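You operate a simulated robot arm through the tools that you are given. There is no shell and no other tool.

You run a simulated robot arm. Do the job below in one go: nothing can be reset, and whatever is moved stays where it is left.

Task
Press the teal magnet shut and put it in the green tray.
Fine: set the press dial to the size printed on it, so that it gets no dents; leave the slide out and the other magnets alone.
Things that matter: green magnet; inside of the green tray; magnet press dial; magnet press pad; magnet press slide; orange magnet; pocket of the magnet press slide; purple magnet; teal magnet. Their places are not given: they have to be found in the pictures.

It is judged by the outcome, as a careful person would: the job done as asked, and still so three seconds after it is handed in. It fails if anything else is knocked over, pushed out of place, dropped, spilled or broken.

Robot
A 5-joint arm with a two-finger parallel gripper, fixed in place. Base frame: the origin is at the foot of the arm, x ahead of it, y to its left, z up; the work surface is at about z = 0. Lengths are in mm, angles in degrees, forces in N, time in s.
With the tool pointing down near the work surface it reaches from about 260 to 600 mm from the base axis. Its first joint turns from -66.0 to 66.0 degrees. The tool tilts only in the upright plane through the base axis and itself; it spins freely about its own axis. Payload 1.57 kg.
The TCP is the grasp point between the finger pads, 30 mm short of the fingertips. In the tool frame z runs along the fingers and y along their closing line. Largest opening 80 mm; finger width 17, thickness 12; the body of the gripper, 40 by 82 mm, starts 80 mm behind the TCP.
Orientation is told as [roll, pitch, yaw] about the base's x, y, z axes, in that order, counted from this pose: with the fingers straight down and closing along the base's y, the tool's x points along the base's -x, its y along +y and its z along -z.

Tools
- The arm moves only by the tool move_arm. Its argument "increments" is a list of rows, each an object of numbers (a shift or turn left out is 0, a gripper value left out holds the last): "ax", "ay", "az": the turn, a rotation vector about the base's x, y, z in units of 45 degrees (1.0 is 45 degrees); "x", "y", "z": the shift along the base's x, y, z in units of 200 mm (1.0 is 200 mm); "grip": the finger opening in mm, from 0 to 80. In form: [{"ax": .., "ay": .., "az": .., "x": .., "y": .., "z": .., "grip": ..}, ...]. A call has 1 to 20 rows; each row is the pose to reach, as a shift and turn from the pose commanded when the call began. A call with a number of a shift or a turn outside -1 to 1 is refused whole. Each row takes 0.2 s and may step no farther than 50 mm and 8.6 degrees from the row before; otherwise, or with a gripper value out of range, the whole call is refused. A pose out of reach is approached as far as the arm can. The call stops where the force on the tool passes 60 N (or 10 N more than at its start, if that is more) or the arm is blocked; 0.2 s more then pass. Each finger travels about 153 mm/s and halts on what it meets, pressing with about 39 N; the grip force reading is that of the motor and also rises with nothing between the fingers. The clock runs only during rows and for 0.2 s after the last one: add rows that repeat a pose to give the fingers time. It gives the time, the measured TCP pose, the force on the tool (base axes), the opening and the grip force at its end, in the units of the frame above (readings bear some noise), with the torque about the TCP (base axes, N m) and any sound that the robot's microphone picked up.
- Cameras (640 x 400 px; columns grow to the right, rows downward): "scene" is fixed at [18.2, 380.2, 532.2]; the picture's right is [-0.90, -0.45, 0.00], its down [-0.23, 0.46, -0.86] and it looks along [0.38, -0.77, -0.51] (base axes); focal length 342 px, centre (320, 200). "wrist" rides on the gripper at [72, -7, -122] in the tool frame; the picture's right is [0.09, 1.00, 0.00], its down [-0.84, 0.08, -0.54] and it looks along [-0.54, 0.05, 0.84] (tool axes); focal length 238 px, centre (320, 200).
- grab_frame(camera): a new picture of that camera. The clock stands still meanwhile.
- measure_at(camera, pixels): for up to 12 pixels [column, row] of the newest picture of that camera ("zoom" is the newest enlarged one), the place [x, y, z] in the base frame of the surface seen there, good to about 3 mm. The clock stands still meanwhile.
- inspect(camera, box): a new picture of the part [left, top, right, bottom] of that camera's present view, enlarged. The clock stands still meanwhile.
- sign_off(): hands the job in; it is judged then, once.

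Unless the task says otherwise, let go and move clear before handing in.

The tools are called after ">>>" as name(argument=value, ...) on one line, values as JSON. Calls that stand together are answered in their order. move_arm: Moves the arm, as the interface text tells. Its arguments: {"type":"object","properties":{"increments":{"type":"array","items":{"type":"object","properties":{"ax":{"type":"number"},"ay":{"type":"number"},"az":{"type":"number"},"x":{"type":"number"},"y":{"type":"number"},"z":{"type":"number"},"grip":{"type":"number"}}}}},"required":["increments"]} The other tools are called the same way: grab_frame (camera) takes a picture; measure_at (camera, pixels) gives the place of the surface under pixels of a picture; inspect (camera, box) takes an enlarged picture of a part of a camera's view; sign_off () hands the job in.

At the start:

```text
time: 0.0
eef_pos: [275.6, -345.0, 320.7]
tcp_rot: [0.0, 0.0, 0.0]
ft_force: [0.1, -0.1, 1.0]
moment: [0.01, 0.02, 0.0]
width: 79.9
grasp_force: 0.1
```

scene: 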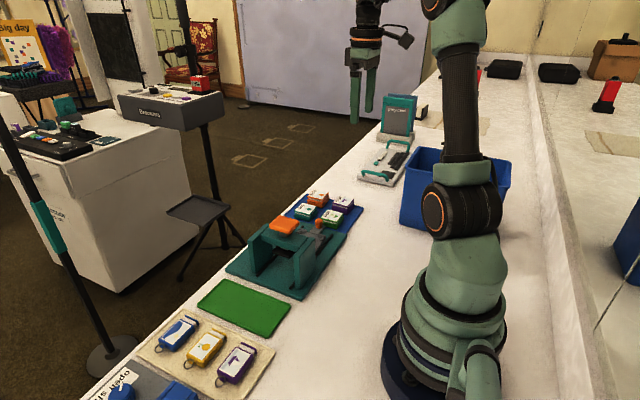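
wrist: 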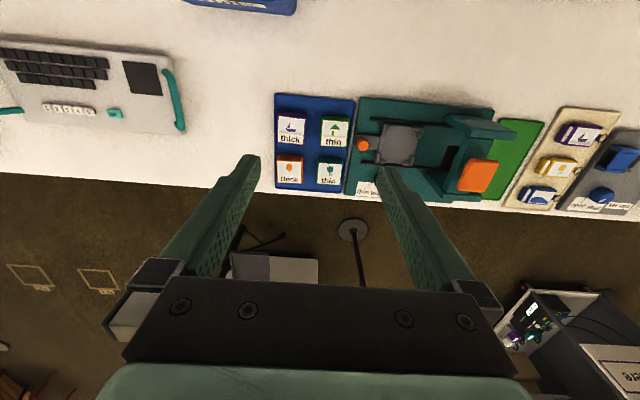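

The scene shows the press around (290, 250), the magnets on a blue tray at about (320, 208), and the green tray at (243, 307). I'll zoom in on both cameras to see the details.

>>> inspect(camera="scene", box=[220, 180, 380, 310])

>>> inspect(camera="wrist", box=[260, 80, 560, 220])

```text
3.08 times, centred on (300, 245) of scene
```

zoom: 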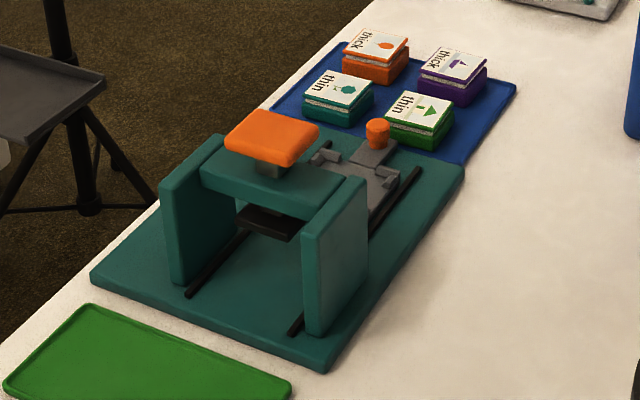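

```text
2.13 times, centred on (410, 150) of wrist
```

zoom: 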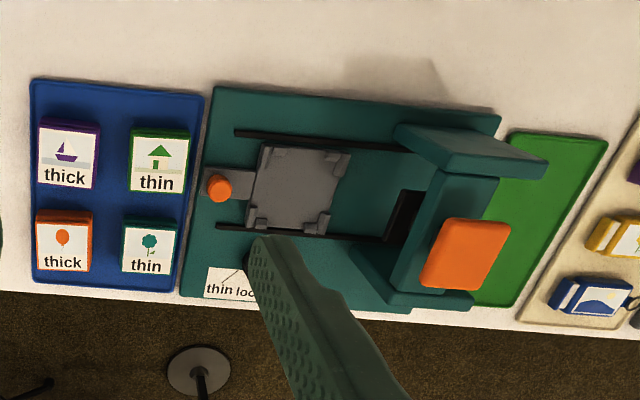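

The teal magnet reads "thin", and the slide is out with an orange knob at zoom (219, 187). The dial is probably behind the finger near the "thin lo.." label, so I'll measure places in the wrist zoom.

>>> measure_at(camera="zoom", pixels=[[149, 240], [219, 187], [298, 190], [260, 150], [350, 155], [325, 235], [250, 228], [467, 255], [230, 283], [550, 230], [235, 133], [405, 205]])

>>> inspect(camera="scene", box=[270, 180, 370, 260])

```text
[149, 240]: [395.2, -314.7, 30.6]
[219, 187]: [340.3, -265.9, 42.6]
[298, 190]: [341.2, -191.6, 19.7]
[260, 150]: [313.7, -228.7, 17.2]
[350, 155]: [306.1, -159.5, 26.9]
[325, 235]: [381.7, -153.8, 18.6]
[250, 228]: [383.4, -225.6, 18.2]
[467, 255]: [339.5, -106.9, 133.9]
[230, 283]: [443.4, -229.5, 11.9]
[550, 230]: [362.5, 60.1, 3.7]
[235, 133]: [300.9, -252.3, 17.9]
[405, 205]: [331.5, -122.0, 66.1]
```

```text
5.00 times, centred on (320, 220) of scene
```

zoom: 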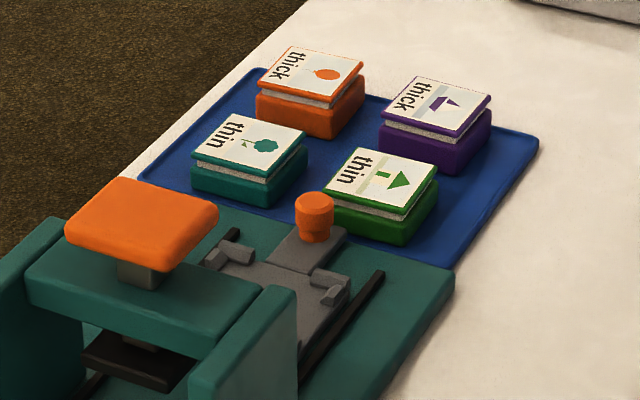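

The dial is still hidden by the finger near the label at about [443, -230]. I'll move sideways at this height to get a clear view of it.

>>> move_arm(increments=[{"y": 0.2}, {"y": 0.4}, {"y": 0.6}, {"y": 0.7}, {"y": 0.7}])

>>> grab_frame(camera="wrist")

>>> inspect(camera="wrist", box=[160, 80, 400, 220])

```text
time: 1.2
eef_pos: [273.5, -204.1, 320.7]
tcp_rot: [0.0, 0.0, 0.0]
ft_force: [0.4, 0.2, 0.5]
moment: [-0.01, 0.0, 0.03]
width: 79.9
grasp_force: 0.1
```

```text
taken
```

wrist: 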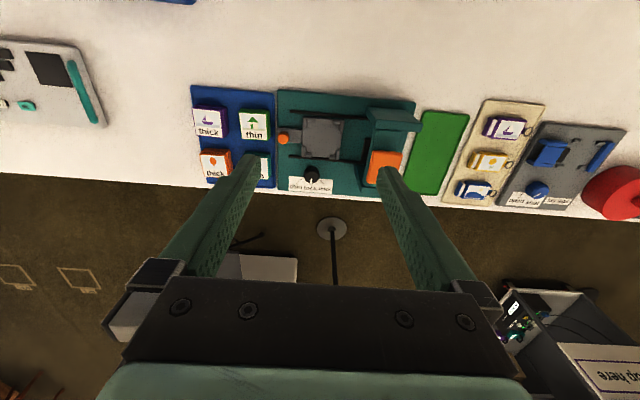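

```text
2.67 times, centred on (280, 150) of wrist
```

zoom: 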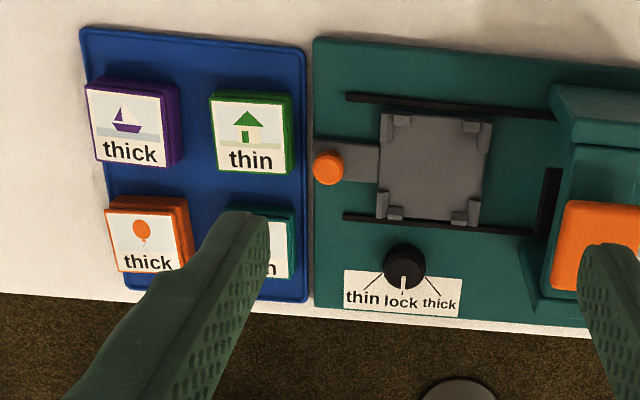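

The dial is at zoom (404, 266) with its white mark pointing at "lock". It has to point along the line to "thin", down and left. I'll measure it.

>>> measure_at(camera="zoom", pixels=[[404, 258], [403, 280], [403, 292], [380, 275], [365, 290], [425, 275], [440, 293], [385, 262], [425, 262], [404, 246], [346, 272], [460, 278]])

>>> inspect(camera="wrist", box=[280, 155, 340, 195])

```text
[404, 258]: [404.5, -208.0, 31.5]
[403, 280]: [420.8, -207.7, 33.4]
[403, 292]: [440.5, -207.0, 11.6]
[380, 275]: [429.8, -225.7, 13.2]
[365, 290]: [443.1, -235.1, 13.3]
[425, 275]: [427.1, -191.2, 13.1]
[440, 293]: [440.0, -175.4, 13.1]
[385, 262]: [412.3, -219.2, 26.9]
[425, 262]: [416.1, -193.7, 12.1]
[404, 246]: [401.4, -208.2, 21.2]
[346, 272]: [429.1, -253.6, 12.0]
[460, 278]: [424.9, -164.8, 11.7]
```

```text
10.00 times, centred on (310, 175) of wrist
```

zoom: 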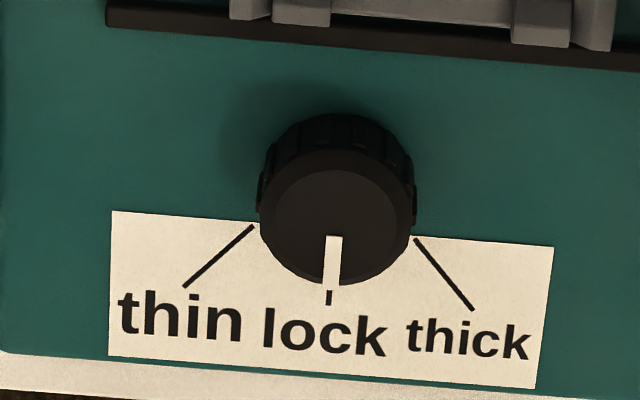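

The dial's cap is centred near zoom (336, 217). I'll measure its edges and the ends of the lines to find the centre and the angles.

>>> measure_at(camera="zoom", pixels=[[253, 226], [183, 287], [415, 239], [473, 309], [328, 298], [336, 217], [268, 215], [403, 220], [336, 160], [334, 240], [331, 282], [338, 125]])

>>> inspect(camera="wrist", box=[185, 85, 285, 195])

```text
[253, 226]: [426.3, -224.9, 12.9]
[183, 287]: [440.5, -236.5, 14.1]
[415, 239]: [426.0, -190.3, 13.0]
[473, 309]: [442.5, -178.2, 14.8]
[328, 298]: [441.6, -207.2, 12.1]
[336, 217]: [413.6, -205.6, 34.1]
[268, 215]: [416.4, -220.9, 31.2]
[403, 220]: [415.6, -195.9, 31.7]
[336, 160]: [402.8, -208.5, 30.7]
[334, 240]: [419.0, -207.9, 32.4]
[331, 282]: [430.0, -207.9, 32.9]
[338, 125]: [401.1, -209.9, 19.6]
```

```text
3.64 times, centred on (235, 140) of wrist
```

zoom: 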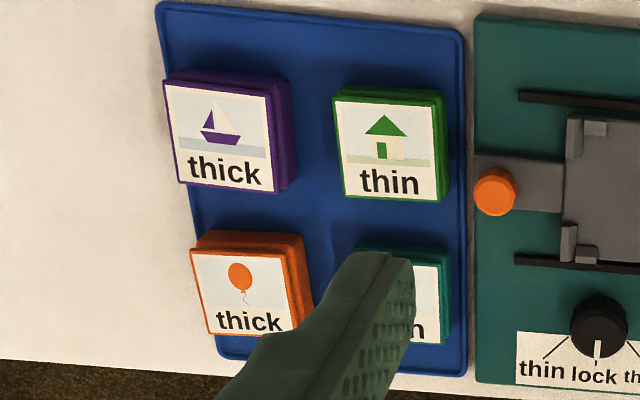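

The "thin" and "thick" lines lie about 45° either side of "lock", and the dial centre is near [411, -208]. I'll lower the camera to get a closer look at the dial and the teal magnet.

>>> move_arm(increments=[{"x": 0.05, "z": -0.2}, {"x": 0.1, "z": -0.4}, {"x": 0.13, "z": -0.6}, {"x": 0.13, "z": -0.6}])

>>> grab_frame(camera="wrist")

>>> inspect(camera="wrist", box=[240, 140, 400, 240])

```text
time: 2.2
eef_pos: [300.6, -205.6, 200.3]
tcp_rot: [-0.1, 0.0, 0.0]
ft_force: [0.5, 0.1, 0.0]
moment: [0.0, -0.03, 0.0]
width: 79.9
grasp_force: 0.0
```

```text
taken
```

wrist: 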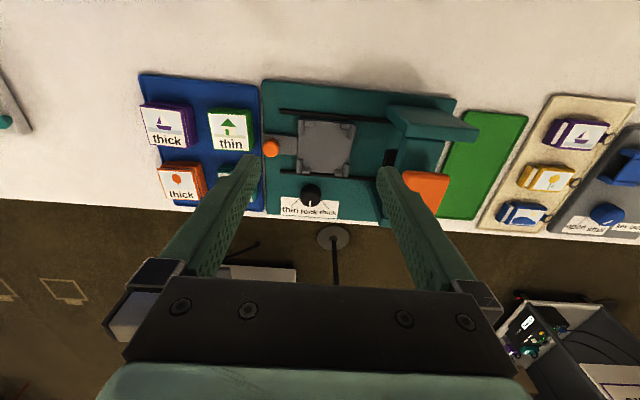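

```text
4.00 times, centred on (320, 190) of wrist
```

zoom: 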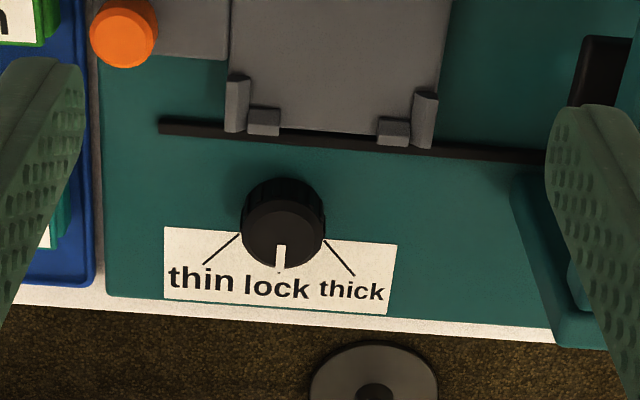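

Now the dial cap is clear at zoom (284, 235), and its mark points at "lock". I'll measure the cap and the rail again from here.

>>> measure_at(camera="zoom", pixels=[[284, 232], [246, 230], [322, 232], [284, 205], [282, 262], [284, 182], [237, 236], [204, 264], [327, 242], [354, 275], [285, 137], [160, 126]])

```text
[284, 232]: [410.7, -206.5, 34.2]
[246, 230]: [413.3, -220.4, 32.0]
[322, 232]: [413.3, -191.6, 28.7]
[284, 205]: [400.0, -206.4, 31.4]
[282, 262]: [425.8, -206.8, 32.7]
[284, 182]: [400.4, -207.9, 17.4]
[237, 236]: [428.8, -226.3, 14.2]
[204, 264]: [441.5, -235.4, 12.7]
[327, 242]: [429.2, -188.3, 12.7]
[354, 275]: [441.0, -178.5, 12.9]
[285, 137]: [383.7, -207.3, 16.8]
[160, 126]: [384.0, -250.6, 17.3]
```

The dial centre is about [412, -207] with its top at z≈33. I'll go above it with the fingers at 50 mm and pre-turned +22.5°, so they stay clear of the rail at x≈384 through the whole turn.

>>> move_arm(increments=[{"x": 0.19, "z": -0.12, "az": 0.17, "grip": 50}, {"x": 0.38, "y": -0.003, "z": -0.24, "az": 0.34}, {"x": 0.557, "y": -0.006, "z": -0.36, "az": 0.5}, {"x": 0.557, "y": -0.006, "z": -0.5, "az": 0.5}, {"x": 0.557, "y": -0.006, "z": -0.5, "az": 0.5}])

>>> grab_frame(camera="wrist")

>>> grab_frame(camera="scene")

```text
time: 3.4
eef_pos: [411.8, -206.9, 100.5]
tcp_rot: [0.0, 0.0, 22.6]
ft_force: [-0.6, -0.8, 0.8]
moment: [0.02, 0.02, -0.01]
width: 49.9
grasp_force: 0.1
```

```text
taken
```

wrist: 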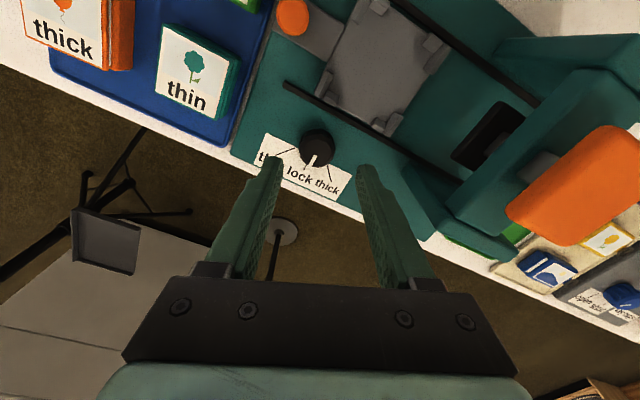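

```text
taken
```

scene: 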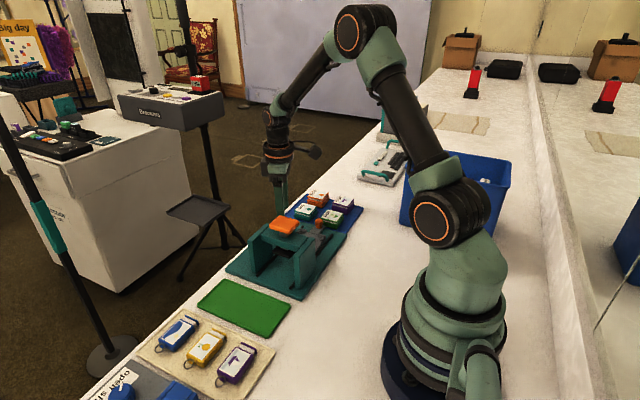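

The gripper is above the dial, which shows between the fingertips at wrist (318, 148). I'll measure the magnet and slide from this view and then descend.

>>> measure_at(camera="wrist", pixels=[[318, 145], [163, 28], [229, 62], [215, 117], [155, 92], [185, 80], [120, 65], [386, 68], [330, 72], [385, 130], [437, 45], [375, 3]])

>>> move_arm(increments=[{"z": -0.1}, {"z": -0.2}, {"z": -0.26}, {"z": -0.26}])

```text
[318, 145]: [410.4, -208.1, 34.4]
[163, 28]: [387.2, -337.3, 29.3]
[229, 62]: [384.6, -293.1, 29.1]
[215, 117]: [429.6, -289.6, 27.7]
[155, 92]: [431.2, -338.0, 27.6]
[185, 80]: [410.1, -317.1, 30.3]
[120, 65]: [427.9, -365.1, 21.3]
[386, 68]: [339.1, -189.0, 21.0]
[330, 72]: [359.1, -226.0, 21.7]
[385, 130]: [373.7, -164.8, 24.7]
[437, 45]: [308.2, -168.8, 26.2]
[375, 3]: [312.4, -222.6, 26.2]
```

```text
time: 4.4
eef_pos: [412.2, -206.1, 49.8]
tcp_rot: [0.1, 0.0, 22.4]
ft_force: [-0.5, 0.4, -0.3]
moment: [0.03, -0.03, 0.02]
width: 50.1
grasp_force: 0.2
```

The fingertips are around the dial at z≈20 with no contact force. I'll close on the dial.

>>> move_arm(increments=[{"grip": 40}, {"grip": 30}, {"grip": 22}, {"grip": 22}])

>>> grab_frame(camera="wrist")

```text
time: 5.4
eef_pos: [413.1, -207.8, 50.4]
tcp_rot: [-0.1, -0.1, 22.5]
ft_force: [3.6, -11.4, -1.6]
moment: [-0.25, -0.22, -0.04]
width: 32.8
grasp_force: 5.9
```

```text
taken
```

wrist: 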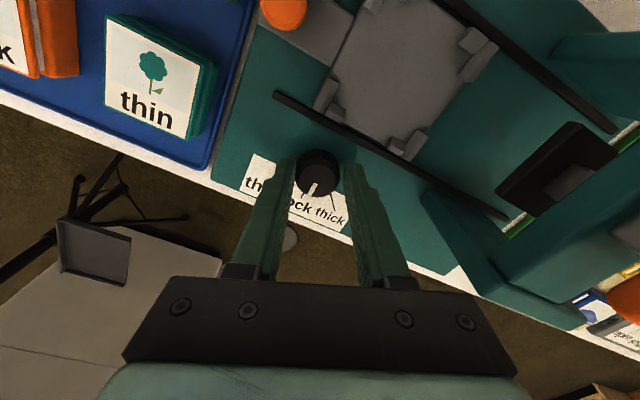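

The -y finger has touched first (force -11.4 N in y), so the dial sits slightly toward -y. I'll shift 1.5 mm that way and let the grip settle.

>>> move_arm(increments=[{"x": 0.002, "y": -0.006, "grip": 22}, {"x": 0.002, "y": -0.006, "grip": 22}, {"x": 0.002, "y": -0.006, "grip": 22}])

>>> inspect(camera="wrist", box=[240, 130, 400, 250])

```text
time: 6.2
eef_pos: [412.1, -209.0, 48.5]
tcp_rot: [-0.2, -0.1, 22.5]
ft_force: [3.4, -9.5, 3.7]
moment: [-0.35, -0.06, 0.01]
width: 30.9
grasp_force: 4.9
```

```text
3.33 times, centred on (320, 190) of wrist
```

zoom: 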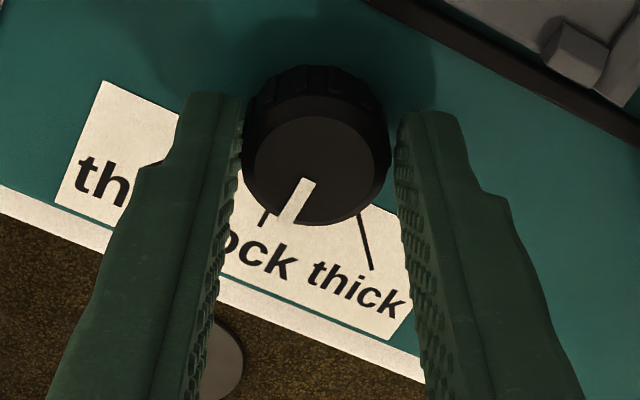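

The left finger touches the dial and the right one still shows a small gap at zoom (393, 150). I'll shift about 1.3 mm further toward the left finger while closing.

>>> move_arm(increments=[{"x": 0.0025, "y": -0.006, "grip": 20}, {"x": 0.0025, "y": -0.006, "grip": 20}, {"x": 0.0025, "y": -0.006, "grip": 20}])

>>> inspect(camera="wrist", box=[240, 130, 400, 250])

```text
time: 7.0
eef_pos: [413.1, -208.3, 49.1]
tcp_rot: [0.0, 0.0, 22.7]
ft_force: [4.2, -5.6, 6.9]
moment: [-0.18, -0.08, -0.01]
width: 29.3
grasp_force: 38.8
```

```text
3.33 times, centred on (320, 190) of wrist
```

zoom: 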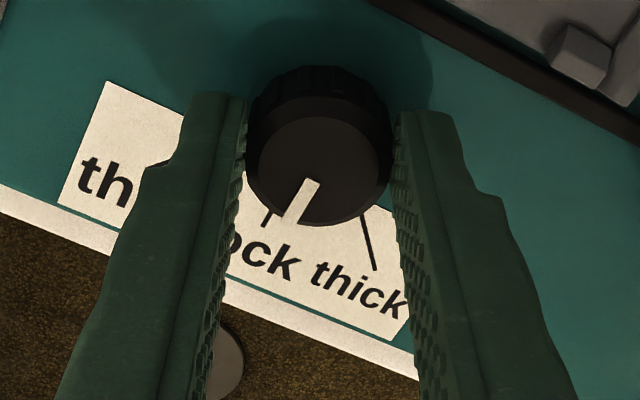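

The dial is now held (width 29.3, 38.8 N). I'll turn it clockwise 45° toward "thin".

>>> move_arm(increments=[{"az": -0.17}, {"az": -0.34}, {"az": -0.51}, {"az": -0.68}, {"az": -0.85}, {"az": -1.0}, {"az": -1.0}])

>>> inspect(camera="wrist", box=[240, 130, 400, 250])

```text
time: 8.6
eef_pos: [413.2, -207.5, 49.3]
tcp_rot: [-0.1, 0.2, -22.4]
ft_force: [4.3, 33.8, 29.1]
moment: [1.12, -0.17, 0.11]
width: 29.5
grasp_force: 39.2
```

```text
3.33 times, centred on (320, 190) of wrist
```

zoom: 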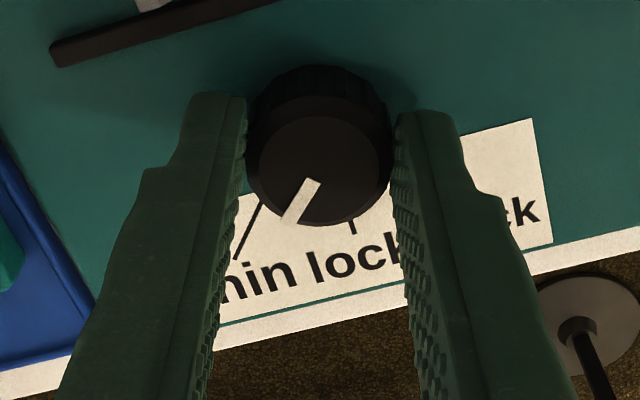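

The mark has turned with the gripper and now points along the "thin" line (zoom mark (300, 205), line (250, 230)). I'll release, rise and check.

>>> move_arm(increments=[{"grip": 36}, {"grip": 50}, {"grip": 50}, {"z": 0.15}, {"z": 0.3}, {"z": 0.3}])

>>> inspect(camera="wrist", box=[240, 110, 400, 210])

>>> grab_frame(camera="wrist")

```text
time: 10.0
eef_pos: [412.5, -209.1, 110.4]
tcp_rot: [0.0, 0.0, -22.6]
ft_force: [-1.1, 0.6, -0.2]
moment: [0.01, -0.03, 0.03]
width: 50.0
grasp_force: 0.1
```

```text
4.00 times, centred on (320, 160) of wrist
```

zoom: 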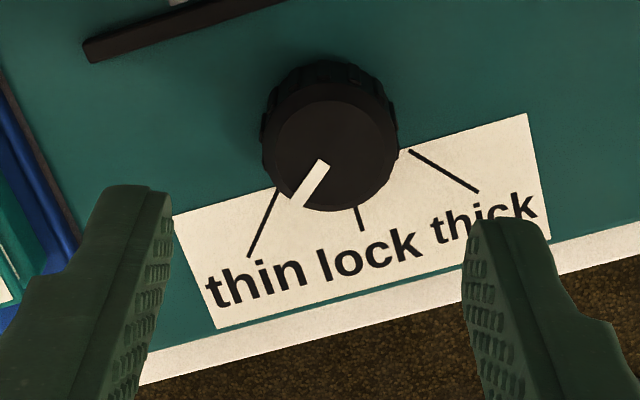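

```text
taken
```

wrist: 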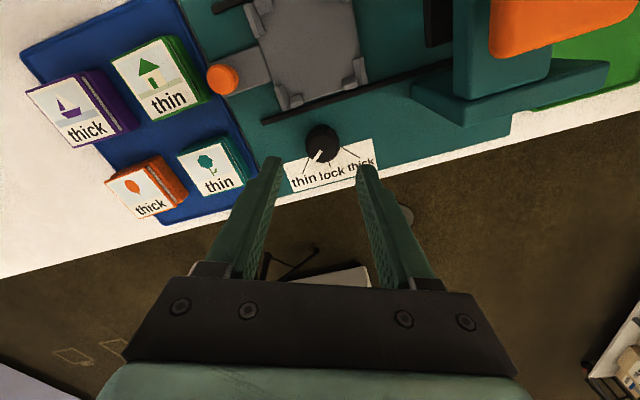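

The mark now points left of "lock", with its ends at zoom (324, 164) and (297, 203). I'll compare its angle with the "thin" line.

>>> inspect(camera="wrist", box=[280, 115, 380, 195])

>>> measure_at(camera="zoom", pixels=[[190, 165], [160, 200], [210, 150], [190, 110], [265, 130]])

```text
5.00 times, centred on (330, 155) of wrist
```

zoom: 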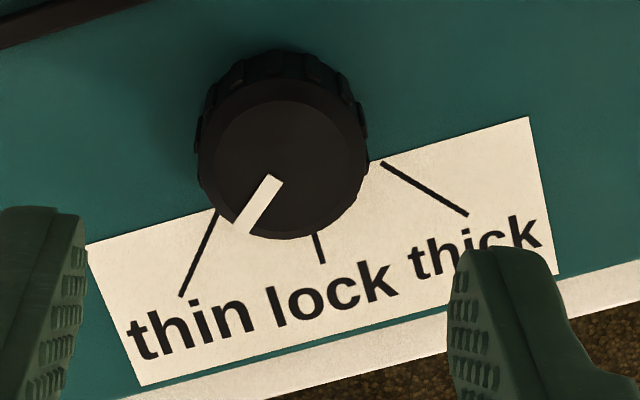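

```text
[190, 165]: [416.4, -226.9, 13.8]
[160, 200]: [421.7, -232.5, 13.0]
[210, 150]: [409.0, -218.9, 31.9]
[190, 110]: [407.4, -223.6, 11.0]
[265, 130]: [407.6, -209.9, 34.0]
```

In this zoom the mark runs from (273, 180) to (242, 231), and the thin line from (215, 212) to (181, 295). I'll measure both.

>>> measure_at(camera="zoom", pixels=[[272, 181], [265, 193], [258, 205], [250, 217], [243, 229], [215, 213], [198, 254], [182, 294], [317, 235], [323, 262], [384, 164], [465, 214]])

```text
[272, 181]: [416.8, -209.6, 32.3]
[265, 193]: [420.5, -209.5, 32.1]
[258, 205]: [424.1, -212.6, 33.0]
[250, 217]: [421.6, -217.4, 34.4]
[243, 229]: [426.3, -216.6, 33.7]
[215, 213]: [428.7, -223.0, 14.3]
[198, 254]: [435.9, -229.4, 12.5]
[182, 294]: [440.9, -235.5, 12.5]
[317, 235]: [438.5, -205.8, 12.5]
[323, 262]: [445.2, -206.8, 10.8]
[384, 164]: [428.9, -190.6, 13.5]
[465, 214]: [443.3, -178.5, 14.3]
```

The mark lies at about -45°, in line with "thin", so the dial is set. Next I'll move back above the magnets to plan the pick of the teal one.

>>> move_arm(increments=[{"x": -0.1, "y": -0.1, "z": 0.1, "az": 0.15}, {"x": -0.2, "y": -0.25, "z": 0.2, "az": 0.3}, {"x": -0.3, "y": -0.4, "z": 0.25, "az": 0.45}, {"x": -0.41, "y": -0.53, "z": 0.25, "az": 0.5}, {"x": -0.41, "y": -0.53, "z": 0.25, "az": 0.5, "grip": 70}, {"x": -0.41, "y": -0.53, "z": 0.25, "az": 0.5, "grip": 70}])

>>> grab_frame(camera="wrist")

>>> inspect(camera="wrist", box=[220, 90, 420, 215])

```text
time: 11.4
eef_pos: [331.4, -314.5, 159.5]
tcp_rot: [0.0, 0.1, 0.2]
ft_force: [-0.7, 0.4, -0.2]
moment: [-0.03, -0.02, 0.02]
width: 70.1
grasp_force: 0.1
```

```text
taken
```

wrist: 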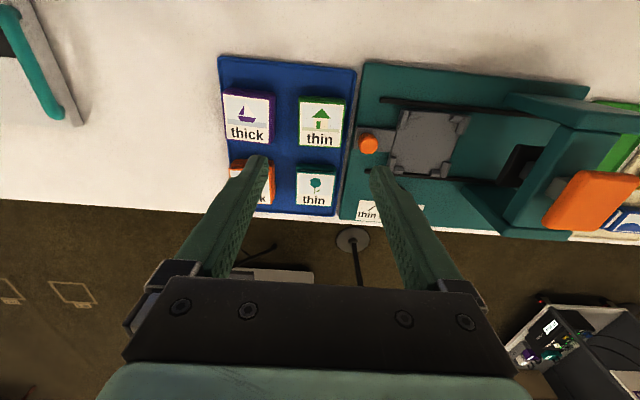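

```text
3.20 times, centred on (320, 152) of wrist
```

zoom: 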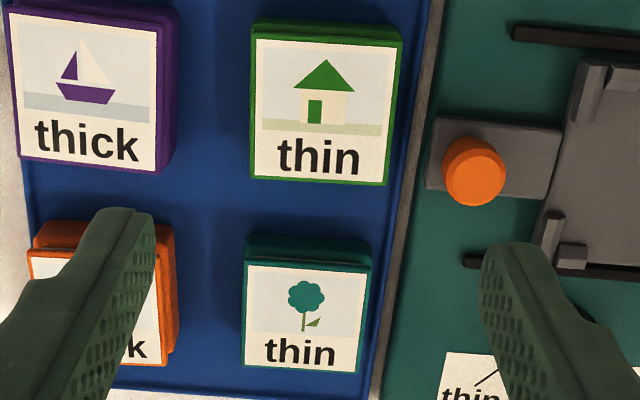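

Teal's top spans zoom (244–368, 258–372), with orange to the left and green above it. I'll measure the edges and gaps.

>>> measure_at(camera="zoom", pixels=[[248, 268], [365, 275], [358, 368], [244, 362], [305, 262], [305, 245], [175, 300], [210, 300], [320, 180], [320, 210], [385, 320], [172, 340]])

>>> inspect(camera="scene", box=[280, 180, 370, 240])

```text
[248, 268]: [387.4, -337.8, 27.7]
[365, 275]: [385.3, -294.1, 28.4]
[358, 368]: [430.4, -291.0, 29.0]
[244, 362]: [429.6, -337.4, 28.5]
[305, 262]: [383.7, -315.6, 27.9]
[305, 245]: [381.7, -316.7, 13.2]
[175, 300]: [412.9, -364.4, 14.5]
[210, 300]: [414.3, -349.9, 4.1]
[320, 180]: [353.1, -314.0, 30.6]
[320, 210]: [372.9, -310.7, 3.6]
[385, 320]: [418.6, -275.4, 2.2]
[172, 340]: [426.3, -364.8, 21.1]
```

```text
6.67 times, centred on (325, 210) of scene
```

zoom: 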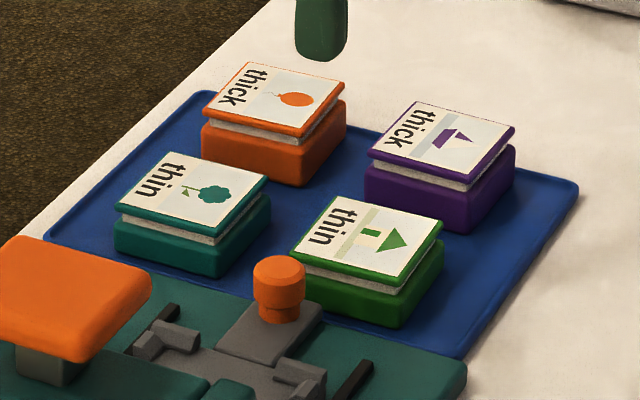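

The teal magnet's top is about 46 mm square, centred at [407.5, -314.7], and spans z 3–29. The gap to green in x is about 31 mm, so I'll grip along x (yaw 90) and move above it while turning.

>>> move_arm(increments=[{"x": 0.06, "az": 0.17}, {"x": 0.13, "az": 0.34}, {"x": 0.2, "az": 0.51}, {"x": 0.27, "az": 0.68}, {"x": 0.34, "az": 0.85}, {"x": 0.38, "az": 1.0, "grip": 66}, {"x": 0.38, "az": 1.0, "grip": 66}])

>>> move_arm(increments=[{"az": 0.17}, {"az": 0.34}, {"az": 0.51}, {"az": 0.68}, {"az": 0.85}, {"az": 0.995}, {"az": 0.995}])

>>> grab_frame(camera="wrist")

>>> grab_frame(camera="scene")

```text
time: 13.0
eef_pos: [405.6, -315.2, 158.8]
tcp_rot: [0.0, 0.0, 45.2]
ft_force: [0.1, 0.3, 0.8]
moment: [0.0, 0.02, -0.03]
width: 66.1
grasp_force: 0.0
```

```text
time: 14.6
eef_pos: [406.8, -313.9, 159.3]
tcp_rot: [0.1, 0.0, 90.0]
ft_force: [0.2, -0.3, -0.6]
moment: [0.01, -0.02, -0.02]
width: 65.8
grasp_force: 0.1
```

```text
taken
```

wrist: 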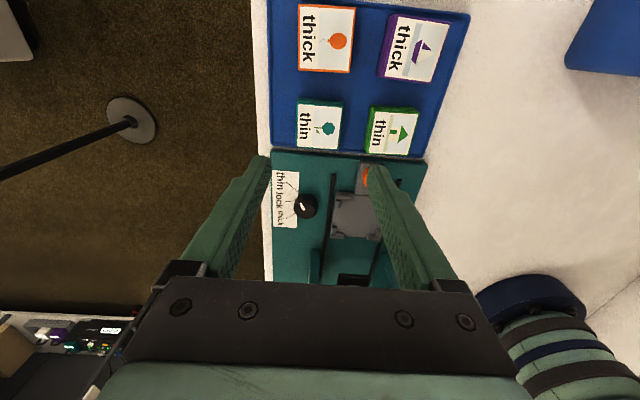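

```text
taken
```

scene: 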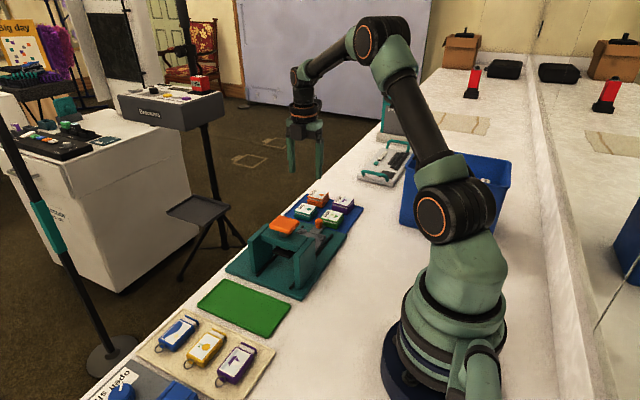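

The camera looks toward +y and the teal magnet sits at wrist (318, 125), just ahead of the open fingers. I'll descend to fingertip z≈50 and check the alignment.

>>> move_arm(increments=[{"z": -0.2, "y": -0.003}, {"z": -0.4, "y": -0.003}, {"z": -0.4, "y": -0.003}])

>>> grab_frame(camera="wrist")

>>> inspect(camera="scene", box=[270, 150, 370, 240])

```text
time: 15.4
eef_pos: [406.6, -316.8, 78.4]
tcp_rot: [0.0, 0.0, 89.8]
ft_force: [0.5, 0.6, 0.9]
moment: [0.0, -0.01, -0.01]
width: 65.9
grasp_force: 0.1
```

```text
taken
```

wrist: 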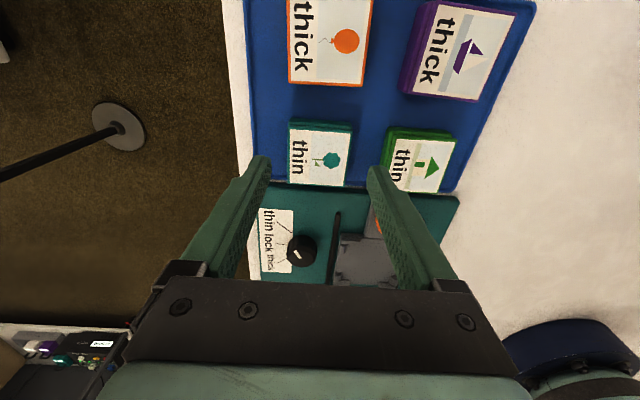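

```text
4.44 times, centred on (320, 195) of scene
```

zoom: 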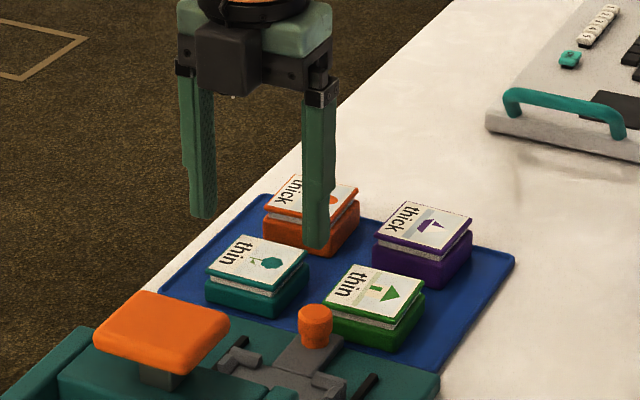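

The teal magnet is centred between the fingers at wrist (319, 155). Before going down I'll check the rim height of the blue tray on the far side and the green magnet's near edge.

>>> measure_at(camera="wrist", pixels=[[250, 120], [256, 110], [247, 90], [352, 128], [350, 185], [289, 180], [292, 124], [384, 140], [380, 170], [320, 187], [365, 150], [275, 150]])

```text
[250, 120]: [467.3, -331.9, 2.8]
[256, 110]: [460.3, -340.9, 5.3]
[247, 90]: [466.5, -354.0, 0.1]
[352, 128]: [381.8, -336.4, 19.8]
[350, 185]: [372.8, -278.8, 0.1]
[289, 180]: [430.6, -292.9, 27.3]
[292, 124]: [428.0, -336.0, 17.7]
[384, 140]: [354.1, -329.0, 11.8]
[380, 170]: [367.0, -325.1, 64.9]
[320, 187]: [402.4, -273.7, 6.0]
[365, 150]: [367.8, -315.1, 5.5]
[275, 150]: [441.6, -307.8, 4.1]
```

Clearances are fine: the tray floor is at z≈4, green's edge at x≈354 and the rim at x≈460. I'll descend to fingertip z≈8.

>>> move_arm(increments=[{"z": -0.1, "y": 0.006}, {"z": -0.2, "y": 0.006}, {"z": -0.2, "y": 0.006}])

>>> grab_frame(camera="wrist")

```text
time: 16.2
eef_pos: [406.6, -314.9, 38.7]
tcp_rot: [0.1, 0.0, 89.8]
ft_force: [-0.2, -0.4, 0.0]
moment: [-0.04, -0.02, -0.01]
width: 66.0
grasp_force: 0.0
```

```text
taken
```

wrist: 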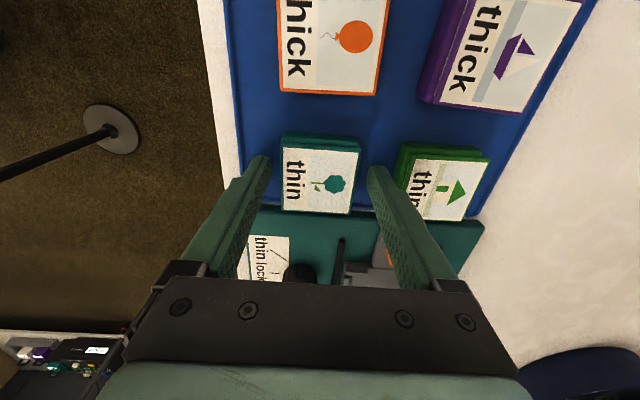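

The fingers straddle the teal magnet with clear space on both sides. I'll close on it.

>>> move_arm(increments=[{"grip": 56}, {"grip": 48}, {"grip": 40}, {"grip": 40}, {"grip": 40}])

>>> grab_frame(camera="wrist")

```text
time: 17.4
eef_pos: [407.9, -314.5, 38.5]
tcp_rot: [0.0, 0.0, 89.7]
ft_force: [0.2, -0.5, -0.1]
moment: [0.01, 0.0, 0.0]
width: 48.9
grasp_force: 38.6
```

```text
taken
```

wrist: 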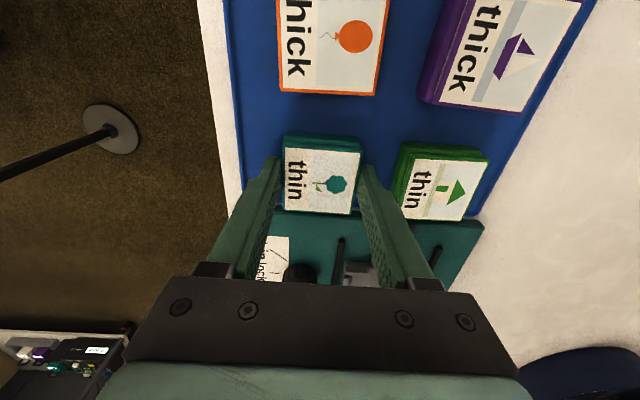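

The magnet is held (width 48.9, 38.6 N). I'll lift it straight up.

>>> move_arm(increments=[{"z": 0.06}, {"z": 0.2}, {"z": 0.4}, {"z": 0.6}, {"z": 0.6}])

>>> grab_frame(camera="wrist")

>>> inspect(camera="scene", box=[230, 140, 370, 300])

```text
time: 18.6
eef_pos: [407.9, -316.0, 158.6]
tcp_rot: [0.0, 0.0, 89.8]
ft_force: [-0.4, 0.4, -1.7]
moment: [0.0, -0.03, 0.03]
width: 48.9
grasp_force: 38.5
```

```text
taken
```

wrist: 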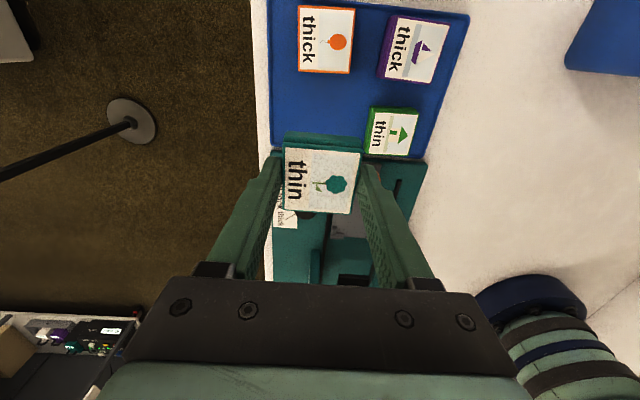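

```text
2.50 times, centred on (300, 220) of scene
```

zoom: 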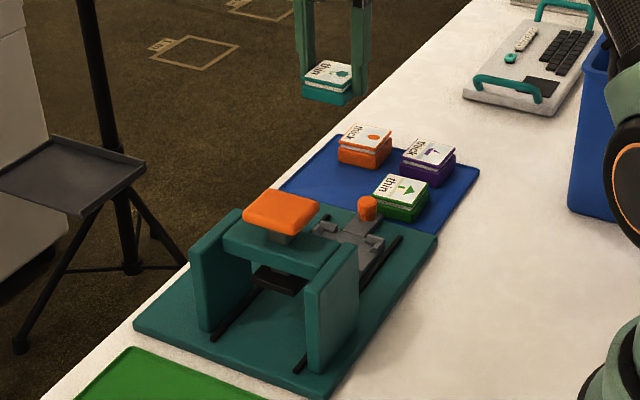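

The magnet is in hand and the other three are undisturbed. I'll zoom on the slide's pocket with the scene camera to measure it.

>>> inspect(camera="scene", box=[290, 210, 350, 260])

>>> move_arm(increments=[{"z": 0.1, "x": -0.1, "y": 0.0}, {"z": 0.2, "x": -0.2, "y": 0.0}, {"z": 0.3, "x": -0.25}, {"z": 0.3, "x": -0.25}])

>>> grab_frame(camera="wrist")

```text
8.00 times, centred on (320, 235) of scene
```

zoom: 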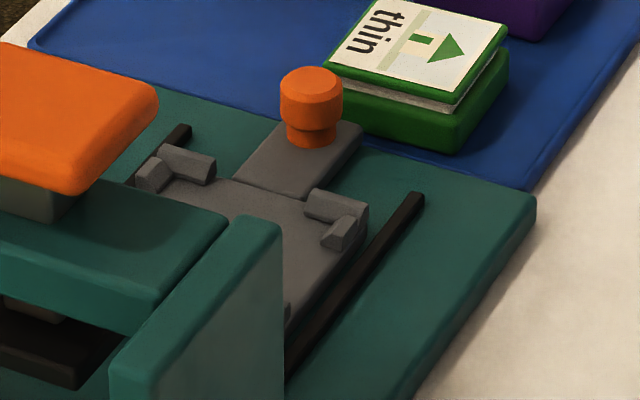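

```text
time: 19.6
eef_pos: [356.8, -315.8, 218.6]
tcp_rot: [-0.1, -0.1, 89.8]
ft_force: [-0.1, 0.9, 0.0]
moment: [0.02, -0.03, 0.0]
width: 48.8
grasp_force: 38.4
```

```text
taken
```

wrist: 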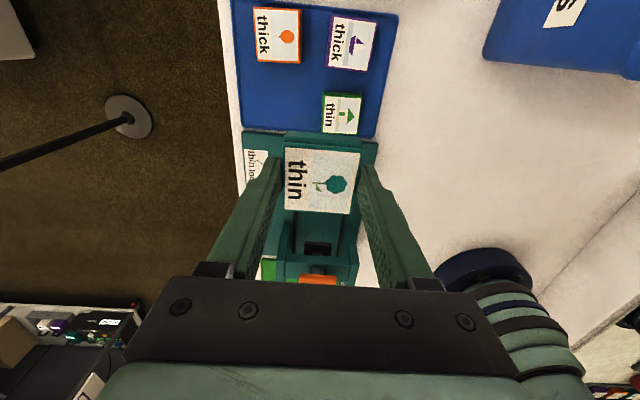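

The held magnet hides the pocket from here. I'll move forward in +y at a safe height so the camera looks almost straight down on the pocket.

>>> move_arm(increments=[{"y": 0.22}, {"y": 0.44, "x": -0.03}, {"y": 0.66, "x": -0.06}, {"y": 0.86, "x": -0.06}, {"y": 0.86, "x": -0.06}])

>>> grab_frame(camera="wrist")

>>> inspect(camera="wrist", box=[240, 10, 400, 130])

```text
time: 20.8
eef_pos: [343.7, -142.1, 220.3]
tcp_rot: [0.0, 0.0, 89.8]
ft_force: [-0.2, 0.0, -0.5]
moment: [-0.01, 0.01, 0.0]
width: 48.7
grasp_force: 39.1
```

```text
taken
```

wrist: 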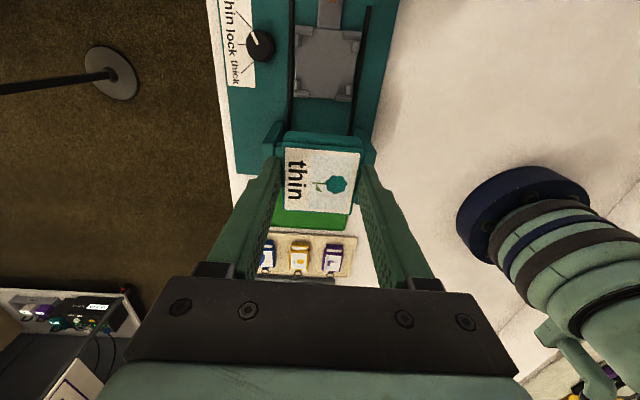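

```text
3.33 times, centred on (320, 70) of wrist
```

zoom: 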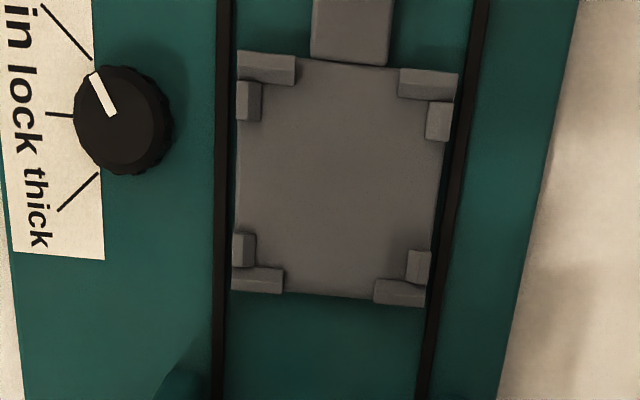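

From this near-vertical view the pocket is clear. The dial's mark at zoom (102, 94) looks steeper than the "thin" line, so I'll zoom in on the dial and measure its angle carefully.

>>> inspect(camera="wrist", box=[220, 5, 300, 85])

>>> measure_at(camera="zoom", pixels=[[262, 205], [300, 210], [320, 200]])

```text
5.00 times, centred on (260, 45) of wrist
```

zoom: 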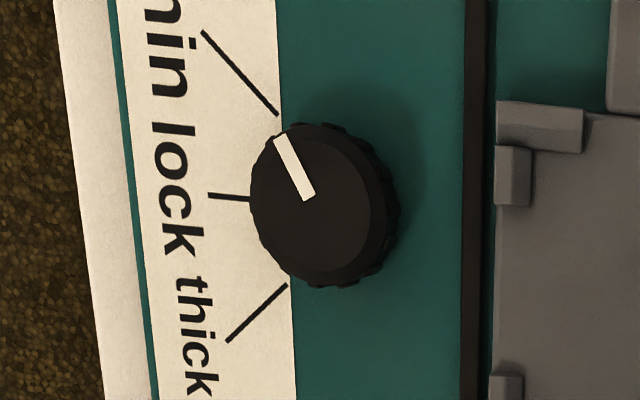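

```text
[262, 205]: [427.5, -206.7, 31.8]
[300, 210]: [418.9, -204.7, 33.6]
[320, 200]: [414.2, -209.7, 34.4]
```

My geometry from this view puts the mark near -58°, while the thin line lies at about -41°. I'll measure several points on the mark and the lines directly to confirm.

>>> measure_at(camera="zoom", pixels=[[312, 195], [306, 183], [298, 167], [290, 152], [282, 138], [277, 114], [240, 73], [202, 31], [249, 198], [208, 195], [287, 284], [228, 342]])

>>> grab_frame(camera="wrist")

```text
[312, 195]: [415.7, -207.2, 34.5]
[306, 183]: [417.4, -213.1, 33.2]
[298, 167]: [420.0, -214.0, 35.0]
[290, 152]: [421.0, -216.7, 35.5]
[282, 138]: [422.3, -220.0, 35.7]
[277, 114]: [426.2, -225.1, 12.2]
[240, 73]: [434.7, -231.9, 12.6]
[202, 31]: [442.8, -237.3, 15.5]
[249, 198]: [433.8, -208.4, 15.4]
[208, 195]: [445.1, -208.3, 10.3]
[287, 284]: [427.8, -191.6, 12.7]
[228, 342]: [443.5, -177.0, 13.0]
```

```text
taken
```

wrist: 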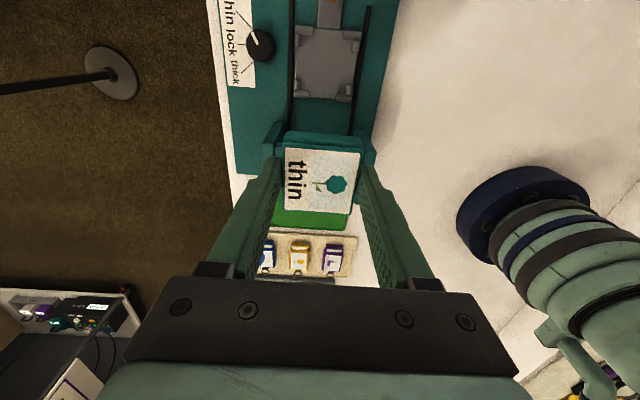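

Direct measurement also gives about -60°, though it was near -49° just after I released it, so the dial may be drifting. I'll wait two seconds and look again from the same place.

>>> move_arm(increments=[{"z": 0}, {"z": 0}, {"z": 0}, {"z": 0}, {"z": 0}, {"z": 0}, {"z": 0}, {"z": 0}, {"z": 0}, {"z": 0}])

>>> inspect(camera="wrist", box=[220, 5, 300, 85])

```text
time: 23.0
eef_pos: [343.6, -142.5, 218.9]
tcp_rot: [-0.1, -0.1, 89.8]
ft_force: [0.1, 0.2, -1.1]
moment: [-0.01, 0.01, -0.02]
width: 48.7
grasp_force: 39.0
```

```text
5.00 times, centred on (260, 45) of wrist
```

zoom: 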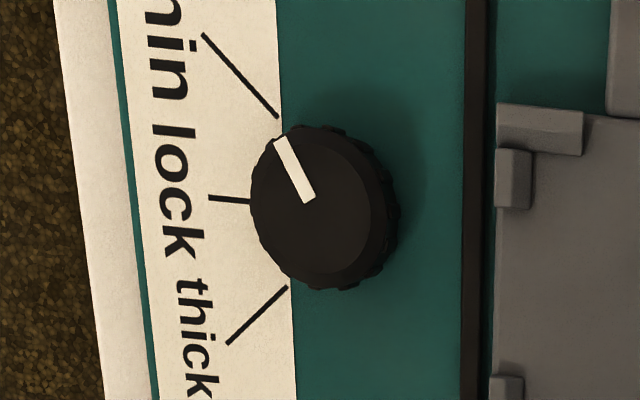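

The mark is steady, but it sits past the "thin" line. I'll put the magnet in the pocket first, then fix the dial with free fingers, so now I'm zooming in on the pocket to measure it.

>>> inspect(camera="wrist", box=[285, 15, 370, 110])

```text
4.21 times, centred on (328, 62) of wrist
```

zoom: 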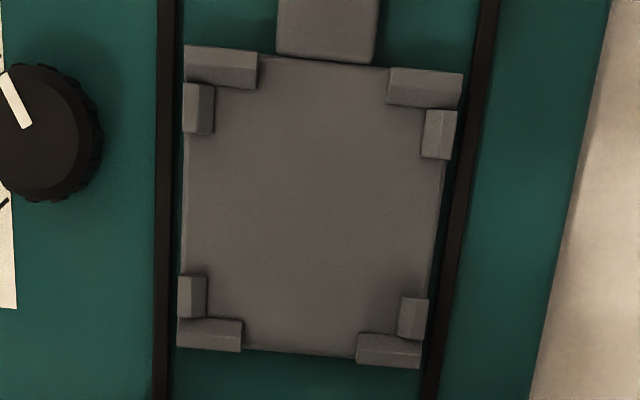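

The four corner posts of the pocket are visible with outer corners at about (184, 46), (462, 73), (420, 368) and (177, 347). I'll measure those and the inner corners.

>>> measure_at(camera="zoom", pixels=[[186, 50], [459, 76], [417, 365], [180, 345], [218, 92], [420, 109], [396, 332], [208, 317], [310, 205], [260, 260], [370, 150], [325, 40]])

```text
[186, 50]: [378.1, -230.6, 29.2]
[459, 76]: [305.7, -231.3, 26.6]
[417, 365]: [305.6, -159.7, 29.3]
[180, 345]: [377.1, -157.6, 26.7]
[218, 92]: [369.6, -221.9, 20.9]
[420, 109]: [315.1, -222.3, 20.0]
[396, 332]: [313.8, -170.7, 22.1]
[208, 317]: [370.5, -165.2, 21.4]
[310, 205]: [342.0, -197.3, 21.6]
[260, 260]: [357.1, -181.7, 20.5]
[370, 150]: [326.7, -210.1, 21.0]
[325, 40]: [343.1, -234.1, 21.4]
```

The pocket centre comes out at about [342, -195] with its floor at z≈21 and the posts up to z≈28. Before descending I'll measure the press frame and pad in the scene view for clearance.

>>> inspect(camera="scene", box=[220, 190, 360, 300])

```text
3.64 times, centred on (290, 245) of scene
```

zoom: 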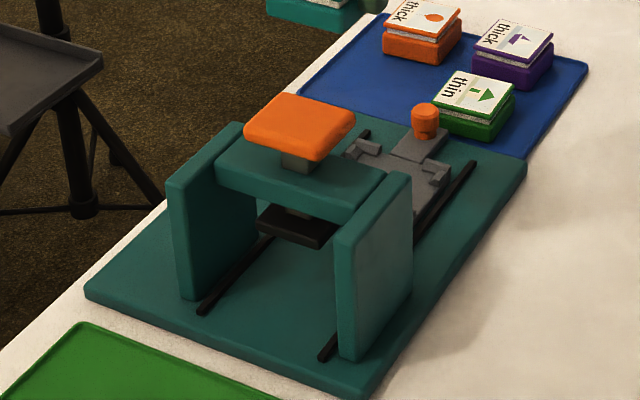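

>>> measure_at(camera="zoom", pixels=[[246, 125], [355, 115], [318, 158], [275, 95], [300, 130], [237, 127], [408, 177], [340, 240], [170, 183], [385, 178], [290, 225], [345, 355]])

```text
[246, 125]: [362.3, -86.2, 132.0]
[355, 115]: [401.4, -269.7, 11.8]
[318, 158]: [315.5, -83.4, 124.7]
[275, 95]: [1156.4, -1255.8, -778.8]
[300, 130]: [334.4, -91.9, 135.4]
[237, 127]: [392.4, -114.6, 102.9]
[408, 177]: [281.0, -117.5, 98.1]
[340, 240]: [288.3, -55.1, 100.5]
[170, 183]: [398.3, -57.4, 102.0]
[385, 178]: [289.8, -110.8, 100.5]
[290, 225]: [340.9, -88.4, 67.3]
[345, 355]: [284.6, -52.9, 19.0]
```

The press frame starts at y≈-117, well clear of the gripper above the pocket. I'll move over the pocket and lower to z≈95.

>>> move_arm(increments=[{"x": -0.008, "y": -0.2}, {"x": -0.008, "y": -0.2625, "z": -0.15}, {"x": -0.008, "y": -0.2625, "z": -0.35}, {"x": -0.008, "y": -0.2625, "z": -0.5}, {"x": -0.008, "y": -0.2625, "z": -0.62}, {"x": -0.008, "y": -0.2625, "z": -0.62}])

>>> grab_frame(camera="wrist")

>>> inspect(camera="scene", box=[270, 160, 370, 260])

```text
time: 24.4
eef_pos: [342.0, -195.1, 93.9]
tcp_rot: [0.0, 0.1, 89.8]
ft_force: [-1.0, 0.2, 0.3]
moment: [0.0, 0.01, -0.02]
width: 48.5
grasp_force: 38.8
```

```text
taken
```

wrist: 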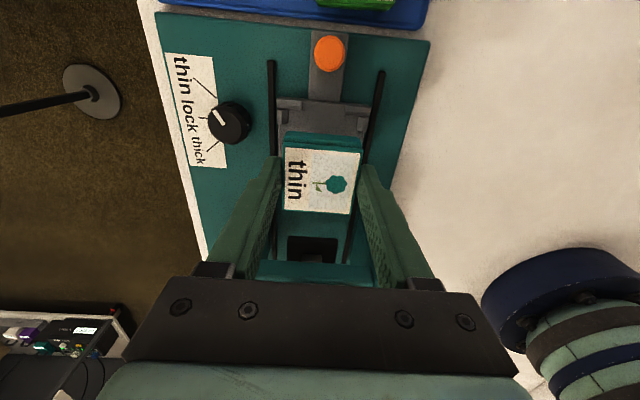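

```text
4.00 times, centred on (320, 210) of scene
```

zoom: 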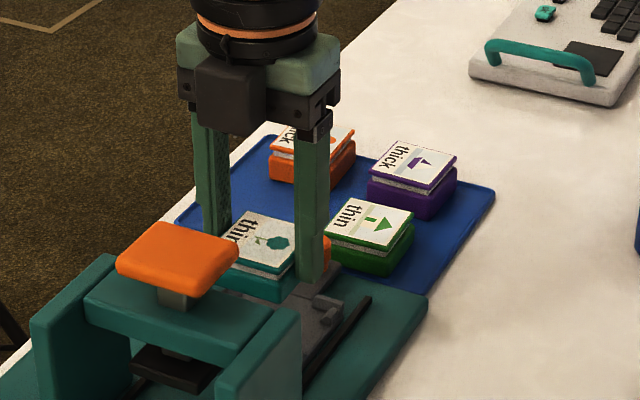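

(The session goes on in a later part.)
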